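You operate a simulated robot arm through the tools that you are given. There is no shell and no other tool.

You are at the controls of a simulated two-armed robot. One attempt, no reset.

JOB
Fetch the purple band box from the grey drawer and band the book in the banding frame.
Fine: the packing bench's grey drawer; box in the box seat and yellow latch locked before you push the white lever down; a band from that box; drawer shut; the book stays in its seat; the other boxes, the blue slider and the other books stay.

The check looks at the end state, three seconds after you hand in, the way a careful person would. Anything else that was tipped, shoved, dropped, spilled or broken makes it a failure.

ROBOT AND FRAMES
Two 6-joint arms with fingered hands on one trunk that stands fixed in place. Base frame: the origin is at the foot of the trunk, x ahead of it, y to its left, z up; the work surface is at about z = 880. Lengths are in mm, angles in degrees, forces in N, time in s.
The left shoulder is at [50, 170, 1060], the right one opposite. With the tool pointing down near the work surface each hand reaches from about 520 to 780 mm from the base axis, measured 20 degrees to its own side. Payload 3.5 kg a hand.
The TCP of each hand is the grasp point between the finger pads, 26 mm short of the fingertips. In the tool frame z runs along the fingers and y along their closing line. Largest opening 132 mm; the body of the gripper starts 73 mm behind the TCP. The gripper is a hand of 3 fingers: y runs from the thumb to the fingers, the wrist lies at [0, 0, -234] in the tool frame, and closing takes about 1.5 s.
Orientation is told as [roll, pitch, yaw] about the base's x, y, z axes, in that order, counted from this pose: with the fingers straight down and closing along the base's y, the tool's x points along the base's -x, its y along +y and its z along -z.

CONTROLS
- The arms move only by the tool arm_command. It takes "left_series", "right_series" or both (then of equal length, played together; a hand with none holds still); each is a list that holds one entry, the list of rows, each a list of 6 numbers: the shift along the tool's x, y, z in mm, then the turn, a rotation vector about the tool's x, y, z in degrees. In form: [[[tx, ty, tz, ax, ay, az], ...]]. A call has 1 to 20 rows; each row is the pose to reach, as a shift and turn from the pose commanded when the call began, along the tool's axes at that moment. "left_fingers" and "right_fingers" are, for a hand that has rows, the gripper command, from -1 (shut) to 1 (fully open), values between in proportion, set as the call begins (left out, the last holds). Each row takes 0.2 s and may step no farther than 50 mm and 8.6 degrees from the row before; otherwise, or with a gripper value out of range, the whole call is refused. A pose out of reach is approached as far as the arm can. The call stops where the force on the tool passes 60 N (or 10 N more than at its start, if that is more) or the arm is blocked; 0.2 s more then pass. The fingers move at their own pace (about 108 mm/s each) and stop on an object; they squeeze with about 33 N. The grip force told is the motor's: it shows also when the fingers shut on nothing. Time passes only in rows, and 0.2 s behind the last, so rows that repeat a pose let the fingers close. The reply holds the time, the measured pose of the TCP, the force on the tool along the base axes, the opening and the grip force, in the units named above and with some noise, with the torque about the TCP (base axes, N m) and any sound that the robot's microphone picked up.
- Cameras (640 x 400 px; columns grow to the right, rows downward): "scene" is now at [28, -21.1, 1648.3]; the picture's right is [-0.18, -0.98, 0.00], its down [-0.73, 0.14, -0.67] and it looks along [0.65, -0.12, -0.75] (base axes); focal length 369 px, centre (320, 200). "left" rides on the left gripper at [-62, 3, -92] in its tool frame; the picture's right is [-0.05, -1.00, 0.00], its down [0.83, -0.04, -0.56] and it looks along [0.55, -0.03, 0.83] (tool axes); focal length 230 px, centre (320, 200). "right" rides on the right gripper at [62, 3, -92] in its tool frame; the picture's right is [-0.05, 1.00, 0.00], its down [-0.83, -0.04, -0.56] and it looks along [-0.55, -0.03, 0.83] (tool axes); focal length 230 px, centre (320, 200). There is no depth. A picture from a camera that has moved, and an enlarged one, comes with that camera's place and axes in the base frame and with its lens. The place of the scene camera against the robot may be out by one fixed shift of up to 18 mm in any direction.
- snapshot(camera): a new picture of that camera. It takes no simulated time.
- raise_lower(by): slides the trunk up (or, below 0, down) by that many mm; the arms and the scene camera ride with it, the base frame stays. It gives what a move gives, with no picture.
- curl_fingers(finger1, finger2, thumb_bend, hand): sets how far each is bent, from 0 (flat) to 1 (curled in); at 0.3 the hand is open as for a grip, at 0.7 the pads meet at the TCP. One left out holds its place. A second passes; each finger stops where it meets its share of the squeeze, and holds until it gets a number again. A gripper value or a shape takes the hand back. It gives what a move gives, with no picture; readings hold the bend of each and the force on the fingers (four entries, about 0 where the hand has none), thumb and palm.
- preshape(shape, hand): the hand has 3 fingers and takes this shape, open, in about a second: jaw (thumb against the fingers, like two jaws); tri (thumb and two fingers); tip (a fingertip pinch); poke (one finger out to press); point (the index stretched); flat (the hand flat); cup (the hand cupped); fist (a fist). The gripper value then closes the fingers along that shape, each until it touches; the sizes above hold for jaw. It gives what a move gives, with no picture.
- head_to(pan, tilt): turns the head with the scene camera to pan (to the left, within 86 degrees either way) and tilt (down, from -29 to 69), counted from straight ahead of the robot. It gives what a move gives.
- zoom(camera, box): a new picture of the part [left, top, right, bottom] of that camera's present view, enlarged. It takes no simulated time.
- finish_job(): hands the job in; it is judged then, once.

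Places have to be worked out from the pictures, the camera data and where the tool is seen. Open the grippers and draw the arms clear of the work before you hand the job in, unless the task says otherwise.

The tools are called as a command line: name --argument value ..., lists and objects as JSON in quotes. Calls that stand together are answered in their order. arm_command: Moves the arms, as the interface text tells. Its arguments: {"type":"object","properties":{"left_series":{"type":"array"},"left_fingers":{"type":"number"},"right_series":{"type":"array"},"right_fingers":{"type":"number"}},"required":[]} The other tools are called the same way: raise_lower (by) slides the trunk up or down; preshape (shape, hand) gives the hand a shape; curl_fingers (finger1, finger2, thumb_bend, hand) moves the fingers one by one; head_to (pan, tilt) turns the head that bears the scene camera; snapshot (camera) takes a picture; zoom (camera, box) takes an enlarged picture of a part of a camera's view; finish_job () hands the job in.

At the start:

```text
clock: 0.0
left_position: [547.3, 58.4, 1159.5]
left_orientation: [-0.1, 0.0, 0.0]
left_wrist_force: [-1.0, -0.2, 0.3]
left_ft_torque: [-0.01, -0.02, 0.01]
left_finger_gap: 131.9
left_gripper_force: 0.1
left_shape: jaw
left_bend: [0.3, 0.3, 0.3]
left_finger forces: [0.1, 0.1, 0.0, 0.1, 0.1, 0.0]
right_position: [494.5, -452.3, 1189.4]
right_orientation: [0.0, 0.0, 0.0]
right_wrist_force: [0.0, -0.4, -0.6]
right_ft_torque: [-0.03, 0.01, 0.04]
right_finger_gap: 131.7
right_gripper_force: 0.1
right_shape: jaw
right_bend: [0.3, 0.3, 0.3]
right_finger forces: [0.0, 0.0, 0.0, 0.0, 0.1, 0.0]
trunk travel left (down, up): [-675.0, 35.0]
head pan, tilt: [-10.5, 48.3]
```

scene: 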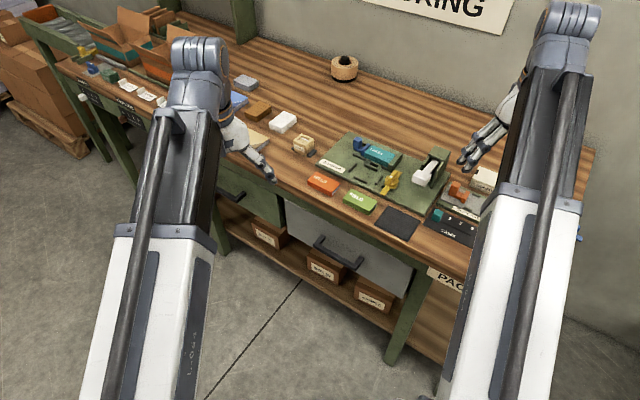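
right: 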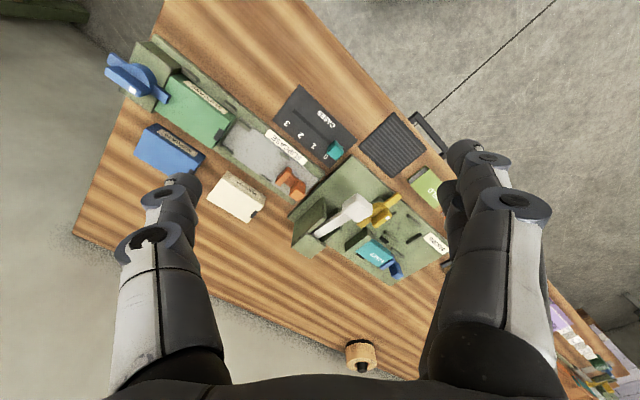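
left: 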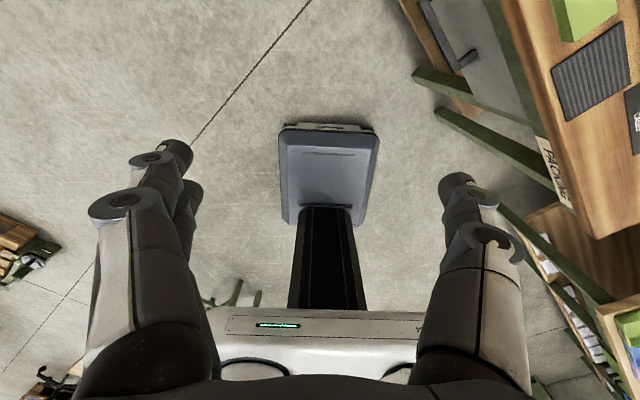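

I'll start by looking closely at the bench before moving anything.

zoom --camera "scene" --box '[220, 100, 540, 300]'

zoom --camera "right" --box '[220, 70, 480, 300]'

zoom --camera "scene" --box '[20, 0, 340, 200]'

```text
2.00 times, centred on (380, 200) of scene
camera zoom: at [28.0, -21.1, 1648.3], right [-0.18, -0.98, 0.0], down [-0.73, 0.14, -0.67], along [0.65, -0.12, -0.75], focal length 737 px, centre (200, 200)
```

zoom: 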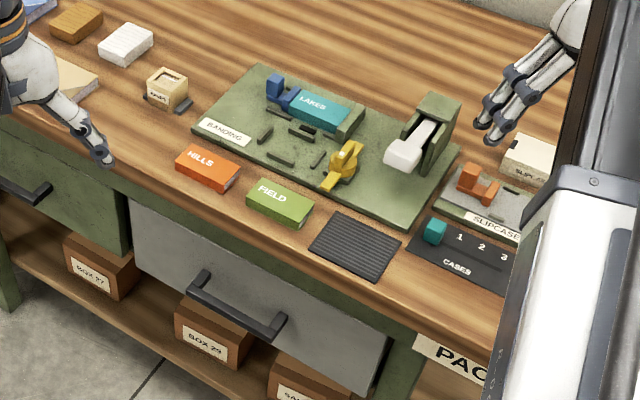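

```text
1.74 times, centred on (350, 185) of right
camera zoom: at [433.6, -448.2, 1280.2], right [0.05, 1.0, 0.0], down [0.83, -0.04, 0.56], along [0.55, -0.03, -0.83], focal length 400 px, centre (268, 226)
```

zoom: 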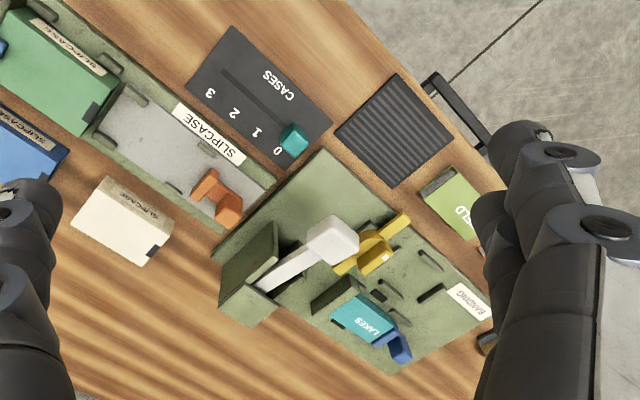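

```text
2.00 times, centred on (180, 100) of scene
camera zoom: at [28.0, -21.1, 1648.3], right [-0.18, -0.98, 0.0], down [-0.73, 0.14, -0.67], along [0.65, -0.12, -0.75], focal length 737 px, centre (600, 400)
```

zoom: 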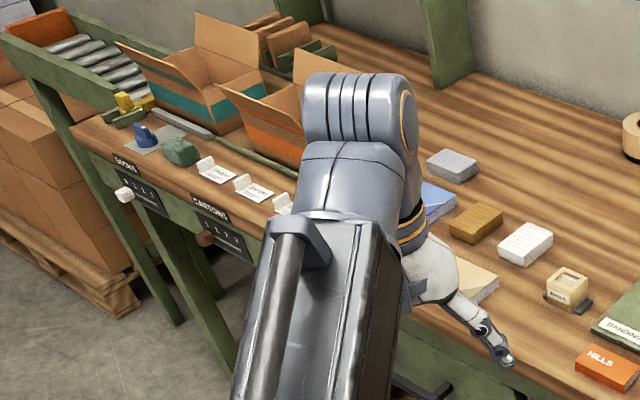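

The bench stands turned about 36° from the robot. I look around with the head to see the drawer fronts, the sign and anything else that could be confused with them.

head_to --pan -10 --tilt 65

snapshot --camera "scene"

zoom --camera "scene" --box '[200, 0, 520, 200]'

head_to --pan -40 --tilt 45

snapshot --camera "scene"

head_to --pan 30 --tilt 30

snapshot --camera "scene"

```text
clock: 0.8
left_position: [547.4, 58.9, 1158.8]
left_orientation: [0.0, -0.1, 0.0]
left_wrist_force: [0.1, 0.2, 1.1]
left_ft_torque: [0.01, 0.02, 0.0]
left_finger_gap: 131.8
left_gripper_force: 0.1
left_shape: jaw
left_bend: [0.3, 0.3, 0.3]
left_finger forces: [0.0, 0.1, 0.1, 0.0, 0.1, 0.1]
right_position: [493.7, -451.6, 1187.4]
right_orientation: [0.0, 0.0, 0.0]
right_wrist_force: [-0.5, -0.5, -0.4]
right_ft_torque: [-0.01, 0.02, -0.02]
right_finger_gap: 131.7
right_gripper_force: 0.1
right_shape: jaw
right_bend: [0.3, 0.3, 0.3]
right_finger forces: [0.0, 0.0, 0.0, 0.1, 0.0, 0.1]
trunk travel left (down, up): [-675.0, 35.0]
head pan, tilt: [-10.0, 65.0]
```

```text
taken
camera scene: at [10.6, -17.4, 1627.9], right [-0.17, -0.98, 0.0], down [-0.89, 0.16, -0.42], along [0.42, -0.07, -0.91], focal length 369 px, centre (320, 200)
```

scene: 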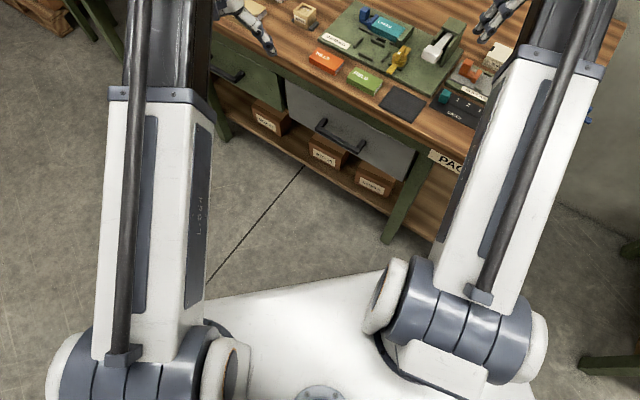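

```text
2.00 times, centred on (360, 100) of scene
camera zoom: at [10.6, -17.4, 1627.9], right [-0.17, -0.98, 0.0], down [-0.89, 0.16, -0.42], along [0.42, -0.07, -0.91], focal length 737 px, centre (240, 400)
```

zoom: 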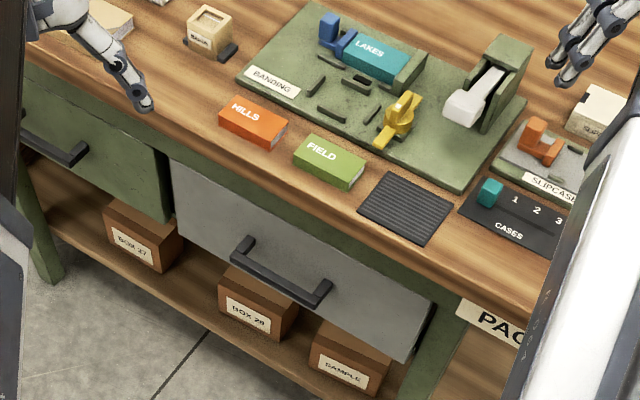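

```text
clock: 1.7
left_position: [546.7, 59.3, 1160.1]
left_orientation: [0.0, 0.0, 0.0]
left_wrist_force: [-0.5, 0.4, 0.5]
left_ft_torque: [0.01, -0.03, 0.03]
left_finger_gap: 131.8
left_gripper_force: 0.0
left_shape: jaw
left_bend: [0.3, 0.3, 0.3]
left_finger forces: [0.0, 0.1, 0.0, 0.0, 0.0, 0.0]
right_position: [493.8, -451.5, 1187.6]
right_orientation: [0.0, -0.1, 0.0]
right_wrist_force: [0.3, 0.1, -0.5]
right_ft_torque: [0.02, -0.02, -0.02]
right_finger_gap: 132.0
right_gripper_force: 0.1
right_shape: jaw
right_bend: [0.3, 0.3, 0.3]
right_finger forces: [0.0, 0.1, 0.0, 0.0, 0.1, 0.1]
trunk travel left (down, up): [-675.0, 35.0]
head pan, tilt: [-40.0, 45.0]
```

```text
taken
camera scene: at [13.1, -59.1, 1652.9], right [-0.64, -0.77, 0.0], down [-0.54, 0.45, -0.71], along [0.54, -0.45, -0.71], focal length 369 px, centre (320, 200)
```

scene: 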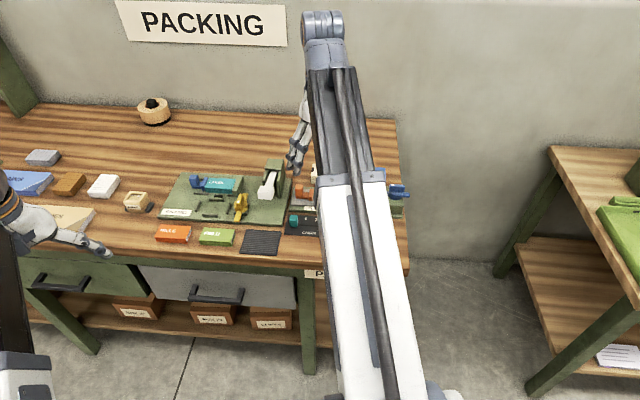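

```text
clock: 3.1
left_position: [547.0, 59.3, 1159.5]
left_orientation: [-0.1, 0.0, -0.1]
left_wrist_force: [-0.1, 0.2, 0.0]
left_ft_torque: [0.01, -0.05, 0.0]
left_finger_gap: 131.7
left_gripper_force: 0.0
left_shape: jaw
left_bend: [0.3, 0.3, 0.3]
left_finger forces: [0.1, 0.1, 0.0, 0.1, 0.0, 0.0]
right_position: [494.5, -451.8, 1188.0]
right_orientation: [-0.1, 0.0, 0.0]
right_wrist_force: [-0.5, 0.1, -0.5]
right_ft_torque: [0.03, 0.02, -0.04]
right_finger_gap: 131.8
right_gripper_force: 0.1
right_shape: jaw
right_bend: [0.3, 0.3, 0.3]
right_finger forces: [0.1, 0.1, 0.0, 0.0, 0.0, 0.0]
trunk travel left (down, up): [-675.0, 35.0]
head pan, tilt: [30.0, 30.0]
```

```text
taken
camera scene: at [29.2, 38.3, 1675.5], right [0.5, -0.87, 0.0], down [-0.43, -0.25, -0.87], along [0.75, 0.43, -0.5], focal length 369 px, centre (320, 200)
```

scene: 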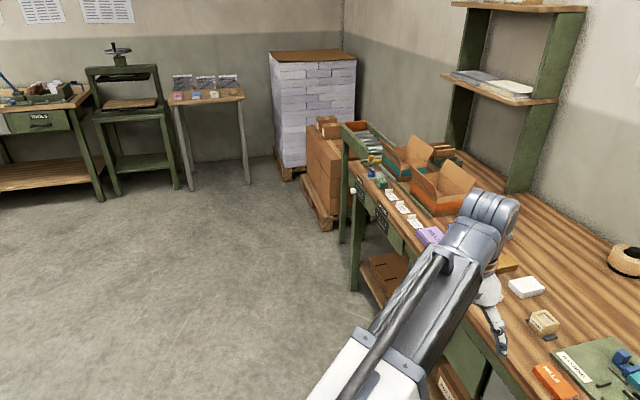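

The packing bench with the grey drawer is the one under the banding frame. I aim the head square to the bench and zoom in to measure.

head_to --pan -30 --tilt 55

snapshot --camera "scene"

zoom --camera "scene" --box '[180, 60, 420, 210]'

zoom --camera "scene" --box '[140, 180, 400, 340]'

```text
clock: 4.5
left_position: [546.7, 59.6, 1159.6]
left_orientation: [0.1, 0.0, 0.0]
left_wrist_force: [-0.5, -0.3, 0.0]
left_ft_torque: [0.01, 0.0, 0.03]
left_finger_gap: 131.8
left_gripper_force: 0.0
left_shape: jaw
left_bend: [0.3, 0.3, 0.3]
left_finger forces: [0.1, 0.0, 0.1, 0.1, 0.0, 0.1]
right_position: [493.1, -451.4, 1188.2]
right_orientation: [0.1, 0.1, 0.0]
right_wrist_force: [0.9, -0.6, 0.0]
right_ft_torque: [0.02, -0.03, 0.0]
right_finger_gap: 131.6
right_gripper_force: 0.1
right_shape: jaw
right_bend: [0.3, 0.3, 0.3]
right_finger forces: [0.1, 0.1, 0.1, 0.0, 0.1, 0.1]
trunk travel left (down, up): [-675.0, 35.0]
head pan, tilt: [-30.0, 55.0]
```

```text
taken
camera scene: at [13.3, -42.9, 1639.5], right [-0.5, -0.87, 0.0], down [-0.71, 0.41, -0.57], along [0.5, -0.29, -0.82], focal length 369 px, centre (320, 200)
```

scene: 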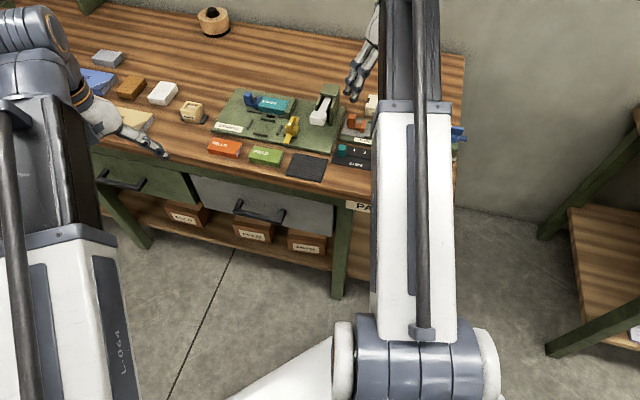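

```text
2.67 times, centred on (300, 135) of scene
camera zoom: at [13.3, -42.9, 1639.5], right [-0.5, -0.87, 0.0], down [-0.71, 0.41, -0.57], along [0.5, -0.29, -0.82], focal length 983 px, centre (373, 373)
```

zoom: 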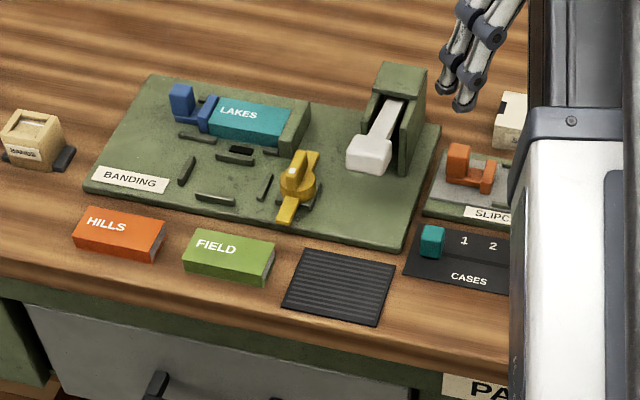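

```text
2.46 times, centred on (270, 260) of scene
camera zoom: at [13.3, -42.9, 1639.5], right [-0.5, -0.87, 0.0], down [-0.71, 0.41, -0.57], along [0.5, -0.29, -0.82], focal length 908 px, centre (443, 52)
```

zoom: 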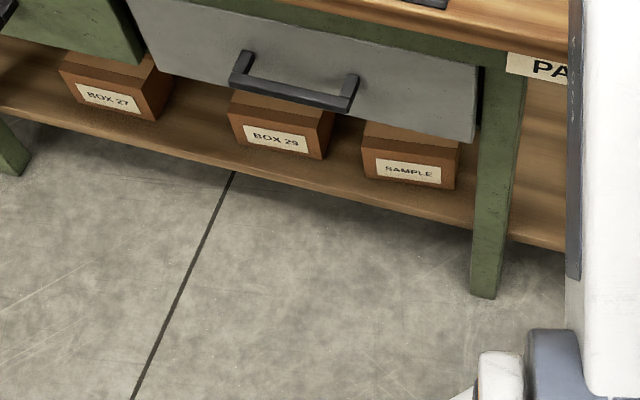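

I zoom tighter on the frame, the latch and the existing band box to understand the seat layout.

zoom --camera "scene" --box '[210, 85, 350, 172]'

zoom --camera "scene" --box '[245, 105, 325, 155]'

zoom --camera "scene" --box '[170, 90, 230, 130]'

zoom --camera "right" --box '[300, 150, 460, 290]'

```text
4.57 times, centred on (280, 128) of scene
camera zoom: at [13.3, -42.9, 1639.5], right [-0.5, -0.87, 0.0], down [-0.71, 0.41, -0.57], along [0.5, -0.29, -0.82], focal length 1685 px, centre (503, 527)
```

zoom: 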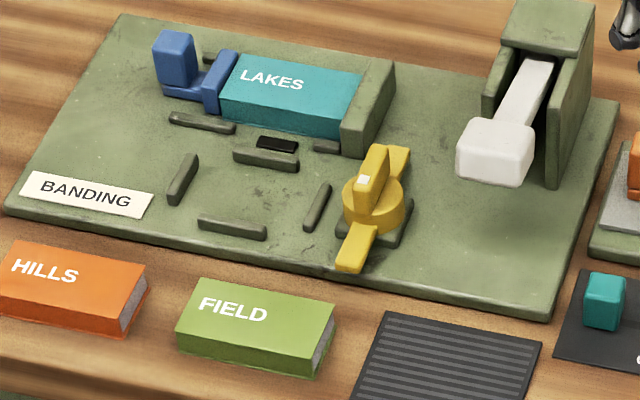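

```text
8.00 times, centred on (285, 130) of scene
camera zoom: at [13.3, -42.9, 1639.5], right [-0.5, -0.87, 0.0], down [-0.71, 0.41, -0.57], along [0.5, -0.29, -0.82], focal length 2949 px, centre (600, 760)
```

zoom: 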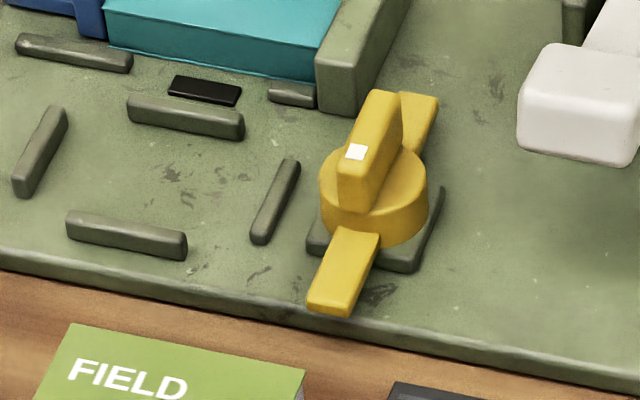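

```text
10.00 times, centred on (200, 110) of scene
camera zoom: at [13.3, -42.9, 1639.5], right [-0.5, -0.87, 0.0], down [-0.71, 0.41, -0.57], along [0.5, -0.29, -0.82], focal length 3687 px, centre (1520, 1100)
```

zoom: 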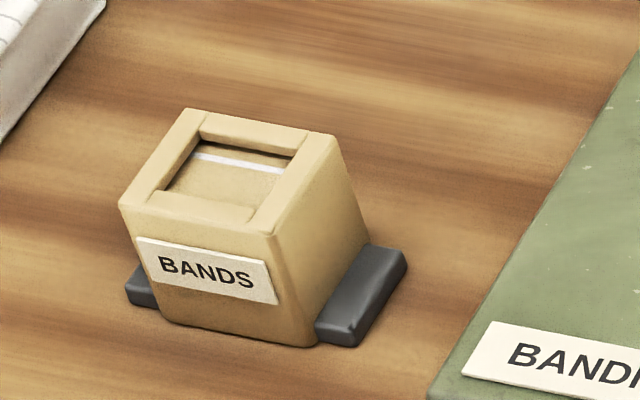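

```text
2.86 times, centred on (380, 220) of right
camera zoom: at [433.6, -448.2, 1280.2], right [0.05, 1.0, 0.0], down [0.83, -0.04, 0.56], along [0.55, -0.03, -0.83], focal length 657 px, centre (149, 143)
```

zoom: 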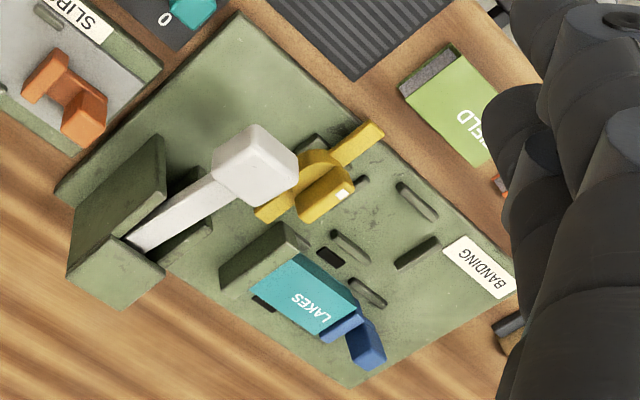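

I triangulate the handle: the scene and right-hand cameras both see it. I take tighter zooms of both ends.

zoom --camera "right" --box '[380, 80, 500, 180]'

zoom --camera "scene" --box '[190, 170, 350, 270]'

zoom --camera "left" --box '[390, 0, 640, 200]'

```text
4.00 times, centred on (440, 130) of right
camera zoom: at [433.6, -448.2, 1280.2], right [0.05, 1.0, 0.0], down [0.83, -0.04, 0.56], along [0.55, -0.03, -0.83], focal length 920 px, centre (-160, 480)
```

zoom: 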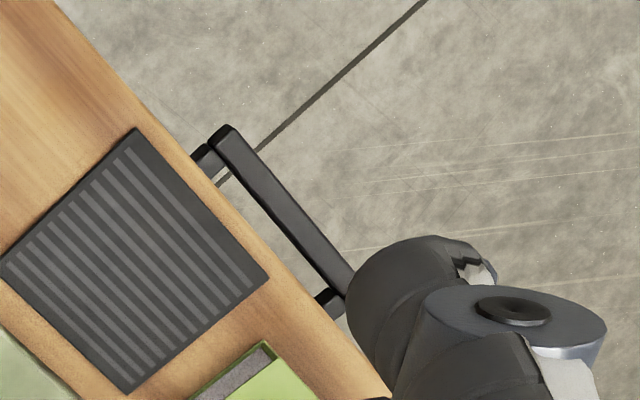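

```text
4.00 times, centred on (270, 220) of scene
camera zoom: at [13.3, -42.9, 1639.5], right [-0.5, -0.87, 0.0], down [-0.71, 0.41, -0.57], along [0.5, -0.29, -0.82], focal length 1475 px, centre (520, 120)
```

zoom: 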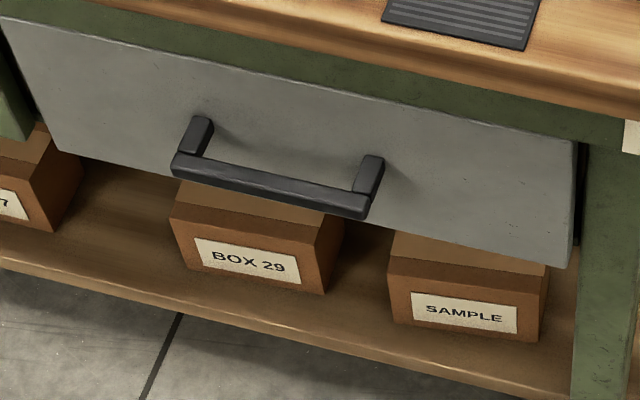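

```text
2.00 times, centred on (515, 100) of left
camera zoom: at [609.0, 64.2, 1251.8], right [0.05, -1.0, 0.0], down [-0.83, -0.04, 0.56], along [-0.55, -0.03, -0.83], focal length 460 px, centre (-70, 400)
```

zoom: 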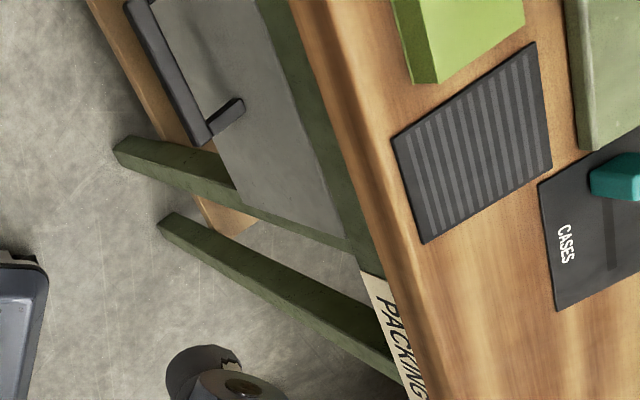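

The three views put the grey drawer's handle at about (634, -182, 693), running along the bench (45°), with about 50 mm of stand-off. I bring the left hand down, yawed 45° and tilted 75° towards the bench, for a frontal grip on the bar.

arm_command --left_series '[[[-1, -8.3, 13.3, 5.9, -2.45, -3.19], [-1.9, -16.7, 26.7, 11.81, -4.89, -6.38], [-2.9, -25, 40, 17.7, -7.34, -9.56], [-3.8, -33.3, 53.3, 23.62, -9.78, -12.75], [-4.8, -41.7, 66.7, 29.53, -12.23, -15.94], [-5.8, -50, 80, 35.43, -14.68, -19.13], [-6.7, -58.3, 93.3, 41.34, -17.12, -22.31], [-7.7, -66.7, 106.7, 47.24, -19.57, -25.5], [-8.6, -75, 120, 53.15, -22.01, -28.69], [-9.6, -83.3, 133.3, 59.05, -24.46, -31.88], [-10.5, -91.7, 146.7, 64.96, -26.9, -35.06], [-11.5, -100, 160, 70.86, -29.35, -38.25]]]'

snapshot --camera "scene"

snapshot --camera "left"

```text
clock: 7.0
left_position: [603.1, -45.0, 982.9]
left_orientation: [-75.0, 0.1, 45.1]
left_wrist_force: [0.4, -0.3, 0.3]
left_ft_torque: [0.01, 0.02, -0.04]
left_finger_gap: 131.7
left_gripper_force: 0.1
left_shape: jaw
left_bend: [0.3, 0.3, 0.3]
left_finger forces: [0.0, 0.0, 0.0, 0.0, 0.1, 0.0]
left hand out of reach, approached as far as the arm can: row 7, 8, 9, 10, 11, 12
right_position: [493.9, -452.0, 1187.8]
right_orientation: [0.0, 0.0, 0.0]
right_wrist_force: [0.6, 0.3, -0.4]
right_ft_torque: [0.02, -0.02, -0.01]
right_finger_gap: 132.0
right_gripper_force: 0.0
right_shape: jaw
right_bend: [0.3, 0.3, 0.3]
right_finger forces: [0.0, 0.1, 0.1, 0.0, 0.0, 0.0]
trunk travel left (down, up): [-675.0, 35.0]
head pan, tilt: [-30.0, 55.0]
```

```text
taken
camera scene: at [13.2, -43.0, 1639.6], right [-0.5, -0.87, 0.0], down [-0.71, 0.41, -0.57], along [0.5, -0.29, -0.82], focal length 369 px, centre (320, 200)
```

scene: 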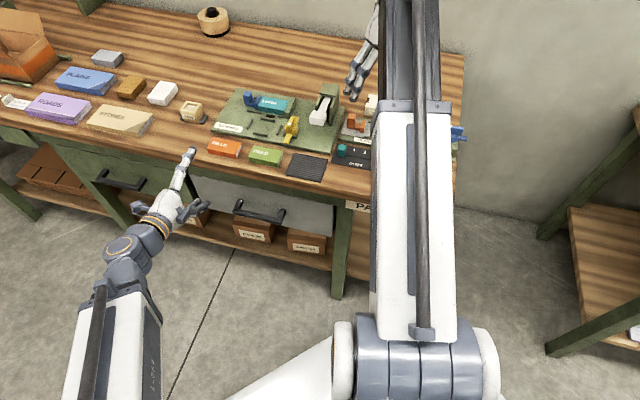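

```text
taken
camera left: at [584.1, 62.9, 1003.8], right [0.22, -0.15, 0.96], down [-0.96, -0.22, 0.19], along [0.18, -0.97, -0.19], focal length 230 px, centre (320, 200)
```

left: 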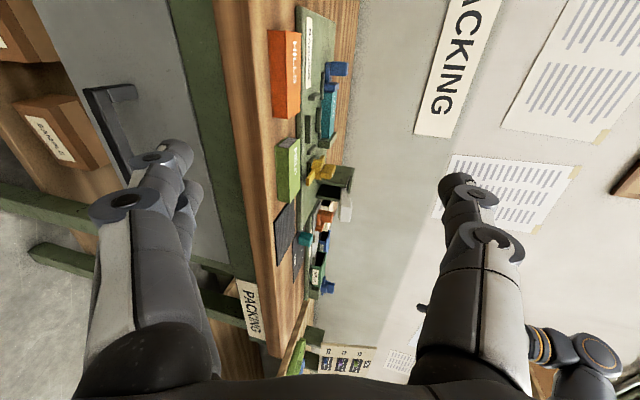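

The orientation is reached, but the wrist cannot fold closer than about 400 mm to the shoulder, so it was pushed out a little. Going lower gives room, so I descend in front of the drawer, still about 70 mm clear of the handle.

arm_command --left_series '[[[5.8, 35.5, 15.5, 0, 0, 0], [11.5, 71, 31, 0, 0, 0], [17.3, 106.5, 46.4, 0, 0, 0], [23, 142, 61.8, 0, 0, 0], [28.8, 177.3, 77.3, 0, 0, 0], [34.5, 212.8, 92.7, 0, 0, 0], [40.3, 248.3, 108.2, 0, 0, 0], [46, 283.7, 123.6, 0, 0, 0]]]'

snapshot --camera "left"

zoom --camera "scene" --box '[100, 120, 420, 320]'

```text
clock: 8.8
left_position: [603.3, -109.3, 676.3]
left_orientation: [-75.0, 0.0, 45.0]
left_wrist_force: [-0.2, 0.3, 0.4]
left_ft_torque: [0.01, -0.01, -0.03]
left_finger_gap: 131.7
left_gripper_force: 0.0
left_shape: jaw
left_bend: [0.3, 0.3, 0.3]
left_finger forces: [0.0, 0.0, 0.0, 0.1, 0.0, 0.0]
right_position: [493.2, -451.5, 1187.2]
right_orientation: [-0.1, 0.0, 0.1]
right_wrist_force: [0.6, -0.5, 0.4]
right_ft_torque: [0.02, 0.01, 0.05]
right_finger_gap: 132.0
right_gripper_force: 0.1
right_shape: jaw
right_bend: [0.3, 0.3, 0.3]
right_finger forces: [0.0, 0.1, 0.0, 0.0, 0.0, 0.0]
trunk travel left (down, up): [-675.0, 35.0]
head pan, tilt: [-30.0, 55.0]
```

```text
taken
camera left: at [584.1, -0.9, 697.7], right [0.22, -0.15, 0.96], down [-0.96, -0.22, 0.19], along [0.18, -0.97, -0.19], focal length 230 px, centre (320, 200)
```

left: 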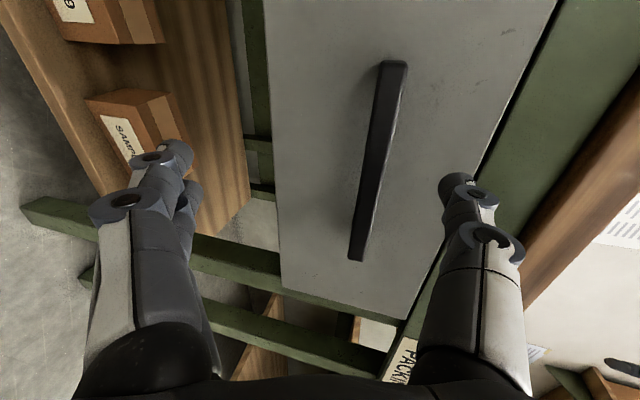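

```text
2.00 times, centred on (260, 220) of scene
camera zoom: at [13.4, -42.9, 1639.5], right [-0.5, -0.87, 0.0], down [-0.71, 0.41, -0.57], along [0.5, -0.29, -0.82], focal length 737 px, centre (440, 160)
```

zoom: 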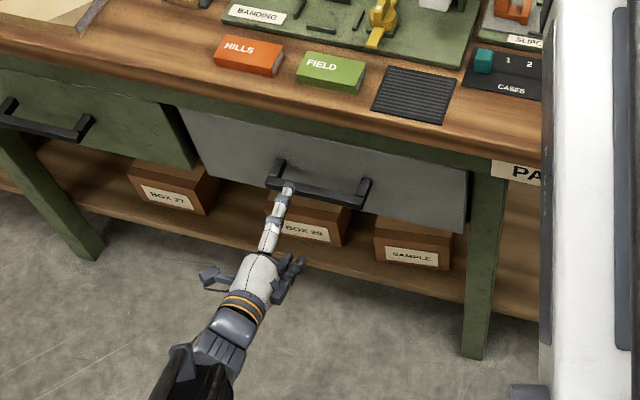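

The hand camera puts the bar at z ≈ 700, spanning u −397…−254 along the bench. I half-close the fingers, centre on the bar and advance so it sits just past the TCP.

arm_command --left_series '[[[12, -12.6, -3.4, 0, 0, 0], [24, -25.1, -6.7, 0, 0, 0], [24, -25.1, -6.7, 0, 0, 0], [24, -29.3, 9, 0, 0, 0], [24, -33.5, 24.7, 0, 0, 0], [24, -37.7, 40.4, 0, 0, 0], [24, -41.9, 56.1, 0, 0, 0]]]' --left_fingers 0.1

snapshot --camera "left"

zoom --camera "scene" --box '[190, 170, 350, 270]'

```text
clock: 10.4
left_position: [633.1, -172.3, 702.9]
left_orientation: [-75.1, 0.0, 45.0]
left_wrist_force: [0.3, 0.8, 0.5]
left_ft_torque: [0.01, -0.03, 0.0]
left_finger_gap: 73.4
left_gripper_force: 0.0
left_shape: jaw
left_bend: [0.72, 0.72, 0.7]
left_finger forces: [0.0, 0.0, 0.1, 0.2, 0.1, 0.1]
right_position: [494.7, -452.0, 1186.0]
right_orientation: [-0.1, 0.0, -0.1]
right_wrist_force: [0.6, 0.7, -0.1]
right_ft_torque: [0.0, -0.02, 0.01]
right_finger_gap: 132.0
right_gripper_force: 0.1
right_shape: jaw
right_bend: [0.3, 0.3, 0.3]
right_finger forces: [0.0, 0.0, 0.1, 0.0, 0.0, 0.1]
trunk travel left (down, up): [-675.0, 35.0]
head pan, tilt: [-30.0, 55.0]
```

```text
taken
camera left: at [613.1, -64.8, 723.6], right [0.22, -0.15, 0.96], down [-0.96, -0.22, 0.19], along [0.18, -0.97, -0.19], focal length 230 px, centre (320, 200)
```

left: 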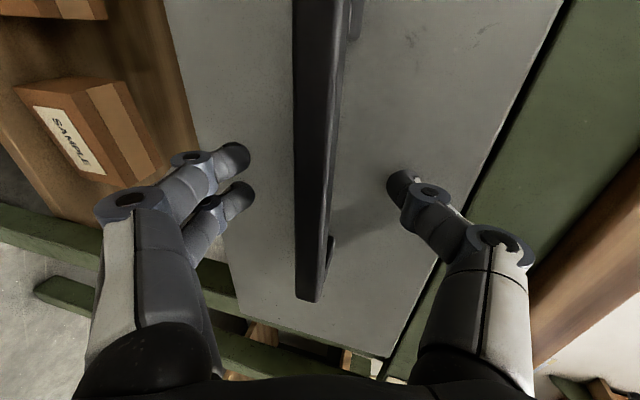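

```text
4.00 times, centred on (270, 220) of scene
camera zoom: at [13.3, -43.0, 1639.5], right [-0.5, -0.87, 0.0], down [-0.71, 0.41, -0.57], along [0.5, -0.29, -0.82], focal length 1475 px, centre (520, 120)
```

zoom: 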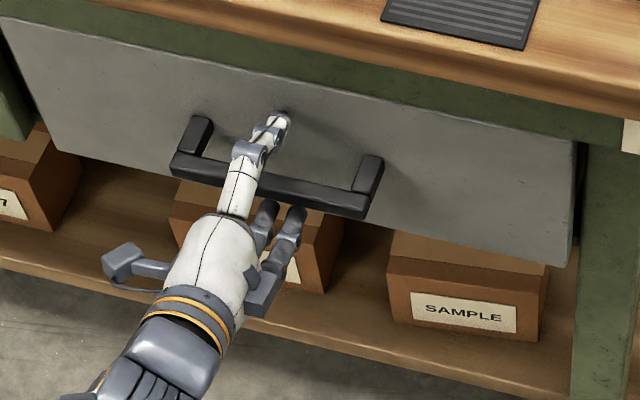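

The bar lies between thumb and fingers with room on both sides, so I close the grip on it.

arm_command --left_series '[[[0, 0, 0, 0, 0, 0], [0, 0, 0, 0, 0, 0], [0, 0, 0, 0, 0, 0], [0, 0, 0, 0, 0, 0], [0, 0, 0, 0, 0, 0], [0, 0, 0, 0, 0, 0], [0, 0, 0, 0, 0, 0]]]' --left_fingers -1

snapshot --camera "left"

```text
clock: 12.1
left_position: [632.5, -172.0, 702.5]
left_orientation: [-75.0, 0.0, 45.0]
left_wrist_force: [-1.1, 0.5, -0.8]
left_ft_torque: [-0.01, 0.01, 0.01]
left_finger_gap: 0.0
left_gripper_force: 32.7
left_shape: jaw
left_bend: [0.71, 0.71, 0.73]
left_finger forces: [0.8, 0.8, 0.0, 0.0, 0.0, 0.1]
right_position: [494.5, -452.0, 1188.7]
right_orientation: [0.0, -0.1, 0.0]
right_wrist_force: [-0.1, 0.8, 0.2]
right_ft_torque: [-0.02, -0.02, 0.01]
right_finger_gap: 132.0
right_gripper_force: 0.1
right_shape: jaw
right_bend: [0.3, 0.3, 0.3]
right_finger forces: [0.1, 0.0, 0.1, 0.1, 0.1, 0.0]
trunk travel left (down, up): [-675.0, 35.0]
head pan, tilt: [-30.0, 55.0]
```

```text
taken
camera left: at [612.9, -64.5, 723.7], right [0.22, -0.15, 0.96], down [-0.96, -0.22, 0.19], along [0.18, -0.97, -0.19], focal length 230 px, centre (320, 200)
```

left: 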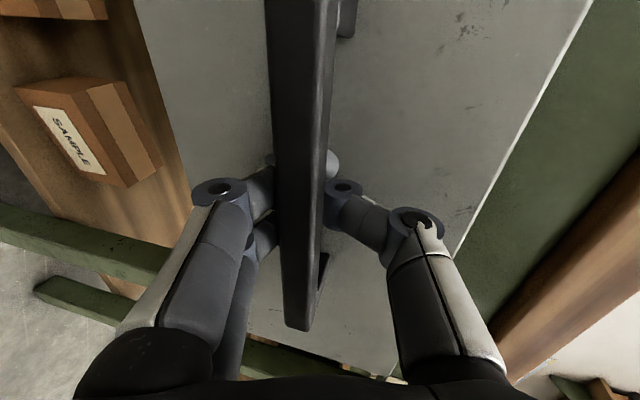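

The fingers have closed fully behind the bar, so it is caged in the hand, which suits pulling. I pull straight out along the bench normal by 180 mm.

arm_command --left_series '[[[0, 3.9, -14.5, 0, 0, 0], [0, 7.8, -29, 0, 0, 0], [0, 11.6, -43.5, 0, 0, 0], [0, 15.5, -58, 0, 0, 0], [0, 19.4, -72.4, 0, 0, 0], [0, 23.3, -86.9, 0, 0, 0], [0, 27.2, -101.4, 0, 0, 0], [0, 31.1, -115.9, 0, 0, 0], [0, 34.9, -130.4, 0, 0, 0], [0, 38.8, -144.9, 0, 0, 0], [0, 42.7, -159.4, 0, 0, 0], [0, 46.6, -173.9, 0, 0, 0]]]'

snapshot --camera "scene"

snapshot --camera "left"

```text
clock: 14.7
left_position: [519.8, -51.7, 712.3]
left_orientation: [-74.3, -0.1, 44.6]
left_wrist_force: [-23.0, -24.1, -47.0]
left_ft_torque: [-0.81, 0.13, 0.35]
left_finger_gap: 0.0
left_gripper_force: 33.2
left_shape: jaw
left_bend: [0.71, 0.71, 0.73]
left_finger forces: [22.9, 23.0, 0.0, 0.0, 0.1, 0.0]
left hand out of reach, approached as far as the arm can: row 11, 12
right_position: [494.6, -453.9, 1187.0]
right_orientation: [0.1, 0.1, 0.0]
right_wrist_force: [-0.1, 0.2, -0.5]
right_ft_torque: [-0.02, 0.02, -0.01]
right_finger_gap: 132.1
right_gripper_force: 0.1
right_shape: jaw
right_bend: [0.3, 0.3, 0.3]
right_finger forces: [0.1, 0.1, 0.1, 0.0, 0.1, 0.0]
trunk travel left (down, up): [-675.0, 35.0]
head pan, tilt: [-30.0, 55.0]
```

```text
taken
camera scene: at [14.3, -45.2, 1638.7], right [-0.5, -0.87, 0.0], down [-0.71, 0.41, -0.57], along [0.5, -0.29, -0.82], focal length 369 px, centre (320, 200)
```

scene: 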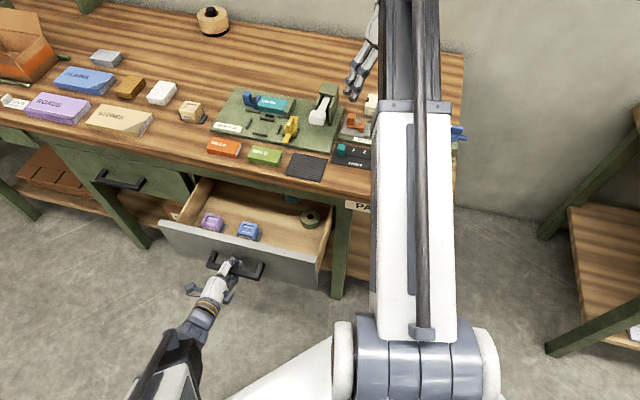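

```text
taken
camera left: at [501.1, 56.8, 733.2], right [0.23, -0.16, 0.96], down [-0.96, -0.21, 0.19], along [0.17, -0.96, -0.2], focal length 230 px, centre (320, 200)
```

left: 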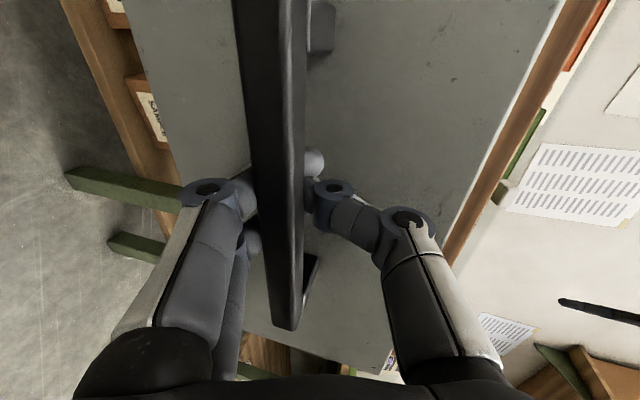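

The drawer is open and shows a purple and a blue box. The hand drifted about 10 mm up at the reach limit and strains on the handle. I look at the contents first, then relax that.

zoom --camera "scene" --box '[150, 165, 350, 290]'

zoom --camera "scene" --box '[180, 190, 280, 252]'

```text
3.20 times, centred on (250, 228) of scene
camera zoom: at [14.3, -45.2, 1638.7], right [-0.5, -0.87, 0.0], down [-0.71, 0.41, -0.57], along [0.5, -0.29, -0.82], focal length 1180 px, centre (544, 112)
```

zoom: 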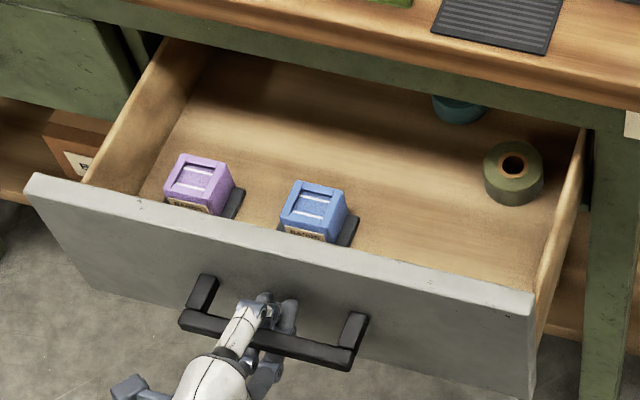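

```text
6.40 times, centred on (230, 221) of scene
camera zoom: at [14.3, -45.2, 1638.7], right [-0.5, -0.87, 0.0], down [-0.71, 0.41, -0.57], along [0.5, -0.29, -0.82], focal length 2360 px, centre (896, 66)
```

zoom: 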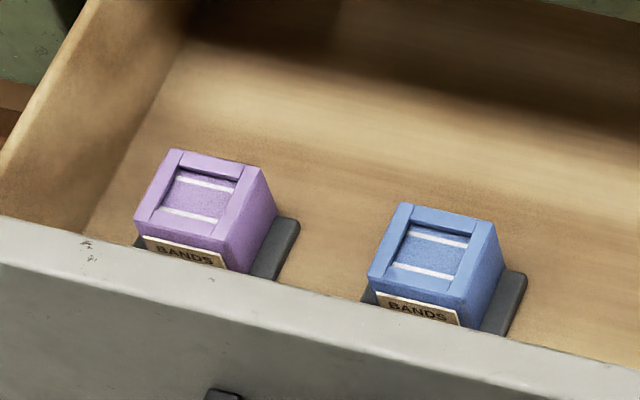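

The drawer is open about 165 mm. The purple box sits front-left at roughly (715, -58), with the blue one to its right. I lower the left hand a little to take the strain off the handle before releasing it.

arm_command --left_series '[[[0, 4.3, 1.2, 0, 0, 0], [0, 8.7, 2.3, 0, 0, 0]]]'

```text
clock: 15.2
left_position: [526.3, -49.4, 710.4]
left_orientation: [-74.8, -0.1, 44.9]
left_wrist_force: [-18.1, -17.4, -29.7]
left_ft_torque: [-0.57, 0.06, 0.18]
left_finger_gap: 0.0
left_gripper_force: 33.7
left_shape: jaw
left_bend: [0.71, 0.71, 0.72]
left_finger forces: [14.8, 14.8, 0.0, 0.0, 0.0, 0.0]
left hand out of reach, approached as far as the arm can: row 2
right_position: [494.7, -452.8, 1187.9]
right_orientation: [0.0, 0.0, 0.1]
right_wrist_force: [-0.7, -0.1, 0.2]
right_ft_torque: [0.01, -0.01, 0.04]
right_finger_gap: 131.9
right_gripper_force: 0.1
right_shape: jaw
right_bend: [0.3, 0.3, 0.3]
right_finger forces: [0.0, 0.0, 0.0, 0.1, 0.0, 0.0]
trunk travel left (down, up): [-675.0, 35.0]
head pan, tilt: [-30.0, 55.0]
```

The strain is falling. I ease a little further down, right and inward to unload it.

arm_command --left_series '[[[4, 2, 3, 0, 0, 0], [8, 4, 7, 0, 0, 0], [8, 6, 8, 0, 0, 0]]]'

zoom --camera "scene" --box '[150, 165, 350, 290]'

```text
clock: 16.1
left_position: [532.3, -59.9, 705.9]
left_orientation: [-75.1, 0.0, 45.2]
left_wrist_force: [5.4, 7.2, -12.6]
left_ft_torque: [0.05, -0.18, -0.07]
left_finger_gap: 0.0
left_gripper_force: 33.2
left_shape: jaw
left_bend: [0.71, 0.71, 0.72]
left_finger forces: [6.2, 6.1, 0.0, 0.1, 0.0, 0.0]
left hand out of reach, approached as far as the arm can: row 3
right_position: [495.3, -450.9, 1188.4]
right_orientation: [0.0, 0.0, 0.1]
right_wrist_force: [0.1, -0.1, 0.6]
right_ft_torque: [-0.03, 0.01, -0.02]
right_finger_gap: 131.8
right_gripper_force: 0.1
right_shape: jaw
right_bend: [0.3, 0.3, 0.3]
right_finger forces: [0.0, 0.1, 0.0, 0.1, 0.1, 0.0]
trunk travel left (down, up): [-675.0, 35.0]
head pan, tilt: [-30.0, 55.0]
```

```text
3.20 times, centred on (250, 228) of scene
camera zoom: at [14.9, -42.2, 1639.7], right [-0.5, -0.87, 0.0], down [-0.71, 0.41, -0.57], along [0.5, -0.29, -0.82], focal length 1180 px, centre (544, 112)
```

zoom: 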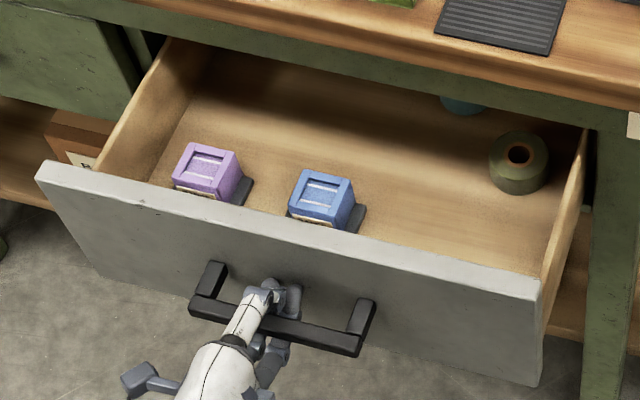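

The load is nearly gone and the drawer is out by about 150 mm. Now I open the fingers, level the hand, and back it straight off the handle.

arm_command --left_series '[[[0, 0, 0, 0, 0, 0], [0, 0, 0, 0, 0, 0], [0, 0, 0, 0, 0, 0], [0, 0, 0, 0, 0, 0], [0, 0, 0, 5, 0, 0], [0, 0, 0, 10, 0, 0], [0, 0, 0, 15, 0, 0], [0, 5.2, -19.3, 15, 0, 0], [0, 10.4, -38.6, 15, 0, 0], [0, 15.5, -58, 15, 0, 0]]]' --left_fingers 0.6

zoom --camera "scene" --box '[100, 145, 360, 308]'

snapshot --camera "left"

```text
clock: 18.2
left_position: [553.3, -31.5, 752.4]
left_orientation: [-90.0, 0.0, 44.9]
left_wrist_force: [-0.4, -0.2, 0.8]
left_ft_torque: [-0.02, 0.04, 0.01]
left_finger_gap: 105.1
left_gripper_force: 0.2
left_shape: jaw
left_bend: [0.59, 0.59, 0.56]
left_finger forces: [0.0, 0.1, 0.0, 0.0, 0.1, 0.1]
left hand out of reach, approached as far as the arm can: row 5, 6, 7, 8, 9, 10
right_position: [494.3, -452.9, 1188.2]
right_orientation: [0.0, 0.0, 0.0]
right_wrist_force: [0.4, 0.4, -0.8]
right_ft_torque: [0.03, -0.01, 0.01]
right_finger_gap: 131.9
right_gripper_force: 0.0
right_shape: jaw
right_bend: [0.3, 0.3, 0.3]
right_finger forces: [0.0, 0.0, 0.1, 0.0, 0.0, 0.1]
trunk travel left (down, up): [-675.0, 35.0]
head pan, tilt: [-30.0, 55.0]
```

```text
2.45 times, centred on (230, 226) of scene
camera zoom: at [13.4, -43.2, 1639.5], right [-0.5, -0.87, 0.0], down [-0.71, 0.41, -0.57], along [0.5, -0.29, -0.82], focal length 905 px, centre (541, 135)
```

zoom: 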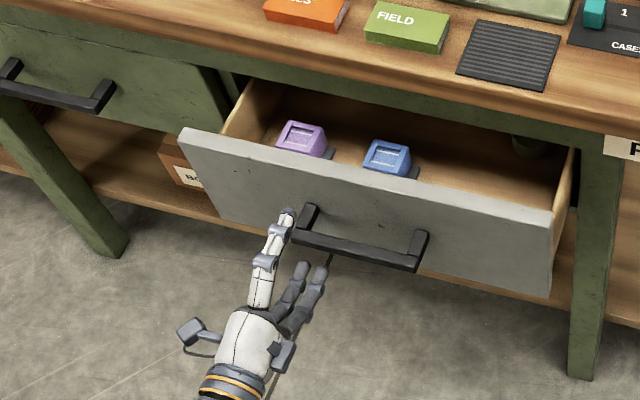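

```text
taken
camera left: at [531.6, 78.4, 748.4], right [0.04, 0.04, 1.0], down [-0.98, -0.19, 0.04], along [0.2, -0.98, 0.03], focal length 230 px, centre (320, 200)
```

left: 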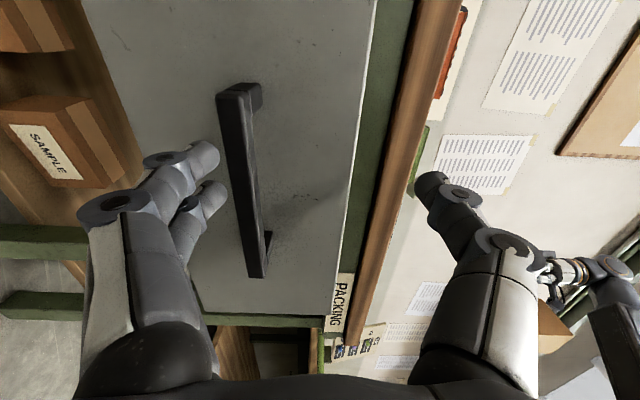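

The hand came free, but the levelled pose was out of range and it nudged the drawer in, leaving it about 115 mm open. The limit seems to be wrist bend, so I'll re-grip the bar from above with the hand nearly vertical. First I raise the hand and turn it down.

arm_command --left_series '[[[0, -40, 0, 0, 0, 0], [0, -80, 0, 0, 0, 0], [0, -120, 0, 0, 0, 0], [0, -120, 0, -8.4, 0, 0], [0, -120, 0, -16.8, 0, 0], [0, -120, 0, -25.2, 0, 0], [0, -120, 0, -33.6, 0, 0], [0, -120, 0, -42, 0, 0], [0, -120, 0, -50.4, 0, 0], [0, -120, 0, -58.8, 0, 0], [0, -120, 0, -67.2, 0, 0], [0, -120, 0, -75, 0, 0]]]' --left_fingers -0.1

snapshot --camera "left"

zoom --camera "scene" --box '[100, 145, 360, 308]'

```text
clock: 20.9
left_position: [553.3, -32.4, 871.4]
left_orientation: [-15.0, -0.1, 45.1]
left_wrist_force: [-0.9, 0.0, -0.7]
left_ft_torque: [-0.01, -0.02, 0.03]
left_finger_gap: 59.8
left_gripper_force: 0.1
left_shape: jaw
left_bend: [0.73, 0.73, 0.7]
left_finger forces: [0.0, 0.0, 0.1, 0.0, 0.0, 0.0]
left hand out of reach, approached as far as the arm can: row 6, 7
right_position: [494.3, -451.8, 1187.1]
right_orientation: [0.0, 0.1, 0.0]
right_wrist_force: [-0.2, 0.1, -0.1]
right_ft_torque: [0.02, 0.0, 0.03]
right_finger_gap: 131.9
right_gripper_force: 0.0
right_shape: jaw
right_bend: [0.3, 0.3, 0.3]
right_finger forces: [0.0, 0.0, 0.1, 0.1, 0.0, 0.1]
trunk travel left (down, up): [-675.0, 35.0]
head pan, tilt: [-30.0, 55.0]
```

```text
taken
camera left: at [578.6, 31.5, 960.0], right [0.72, -0.65, 0.26], down [-0.66, -0.52, 0.55], along [-0.22, -0.56, -0.8], focal length 230 px, centre (320, 200)
```

left: 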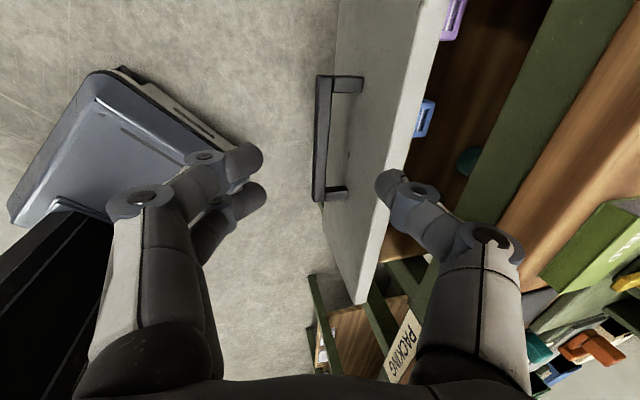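

```text
2.45 times, centred on (230, 226) of scene
camera zoom: at [13.4, -43.1, 1639.5], right [-0.5, -0.87, 0.0], down [-0.71, 0.41, -0.57], along [0.5, -0.29, -0.82], focal length 905 px, centre (541, 135)
```

zoom: 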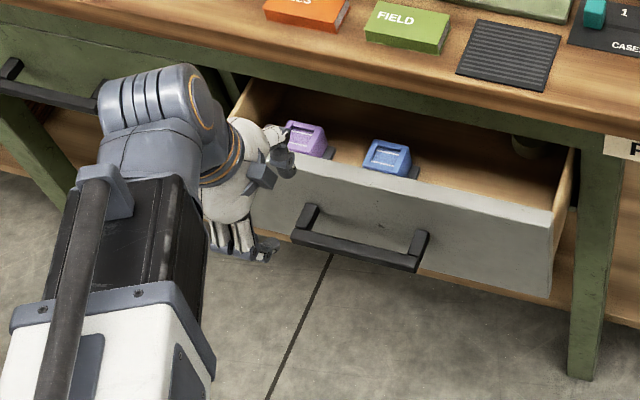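

The handle is clear in the left camera. I zoom in to check the gap behind the bar and the height of the drawer front's top edge.

zoom --camera "left" --box '[280, 0, 520, 300]'

```text
1.33 times, centred on (400, 150) of left
camera zoom: at [578.6, 31.5, 960.0], right [0.72, -0.65, 0.26], down [-0.66, -0.52, 0.55], along [-0.22, -0.56, -0.8], focal length 307 px, centre (213, 267)
```

zoom: 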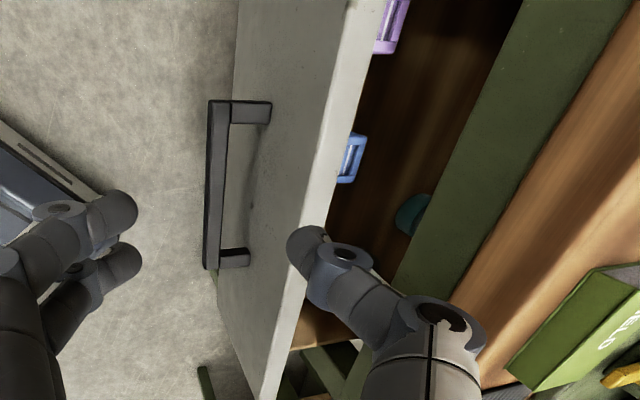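

The bar spans v 451–468 at z ≈ 700, the face is at v ≈ 502, and its top is near z 785. I tilt to 25°, narrow the fingers and hover just above the bar.

arm_command --left_series '[[[11.7, -7, 26.4, 3.3, 0, 0], [23.3, -14, 52.8, 6.7, 0, 0], [35, -21.2, 79.2, 10, 0, 0], [35, -21.2, 79.2, 10, 0, 0]]]' --left_fingers -0.38

snapshot --camera "left"

```text
clock: 21.9
left_position: [559.2, -86.3, 800.8]
left_orientation: [-25.1, 0.0, 45.0]
left_wrist_force: [-0.5, -0.5, -0.1]
left_ft_torque: [0.02, 0.01, 0.02]
left_finger_gap: 41.1
left_gripper_force: 0.1
left_shape: jaw
left_bend: [0.73, 0.73, 0.7]
left_finger forces: [0.0, 0.1, 0.1, 0.0, 0.0, 0.0]
right_position: [493.5, -452.7, 1187.6]
right_orientation: [0.0, 0.0, 0.0]
right_wrist_force: [-0.2, 0.7, -1.2]
right_ft_torque: [0.01, 0.02, -0.01]
right_finger_gap: 131.8
right_gripper_force: 0.2
right_shape: jaw
right_bend: [0.3, 0.3, 0.3]
right_finger forces: [0.1, 0.0, 0.0, 0.1, 0.0, 0.1]
trunk travel left (down, up): [-675.0, 35.0]
head pan, tilt: [-30.0, 55.0]
```

```text
taken
camera left: at [572.9, -11.6, 882.6], right [0.68, -0.6, 0.42], down [-0.73, -0.45, 0.52], along [-0.13, -0.66, -0.74], focal length 230 px, centre (320, 200)
```

left: 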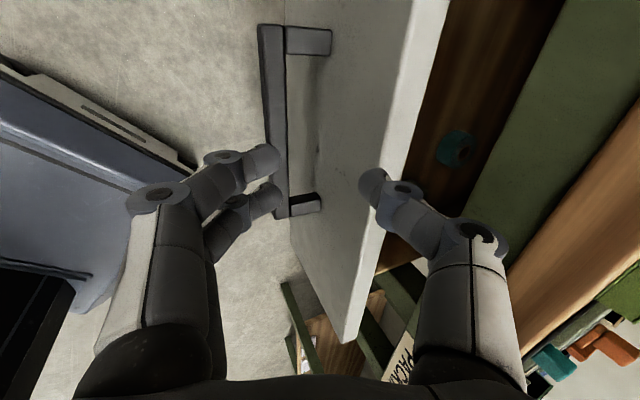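

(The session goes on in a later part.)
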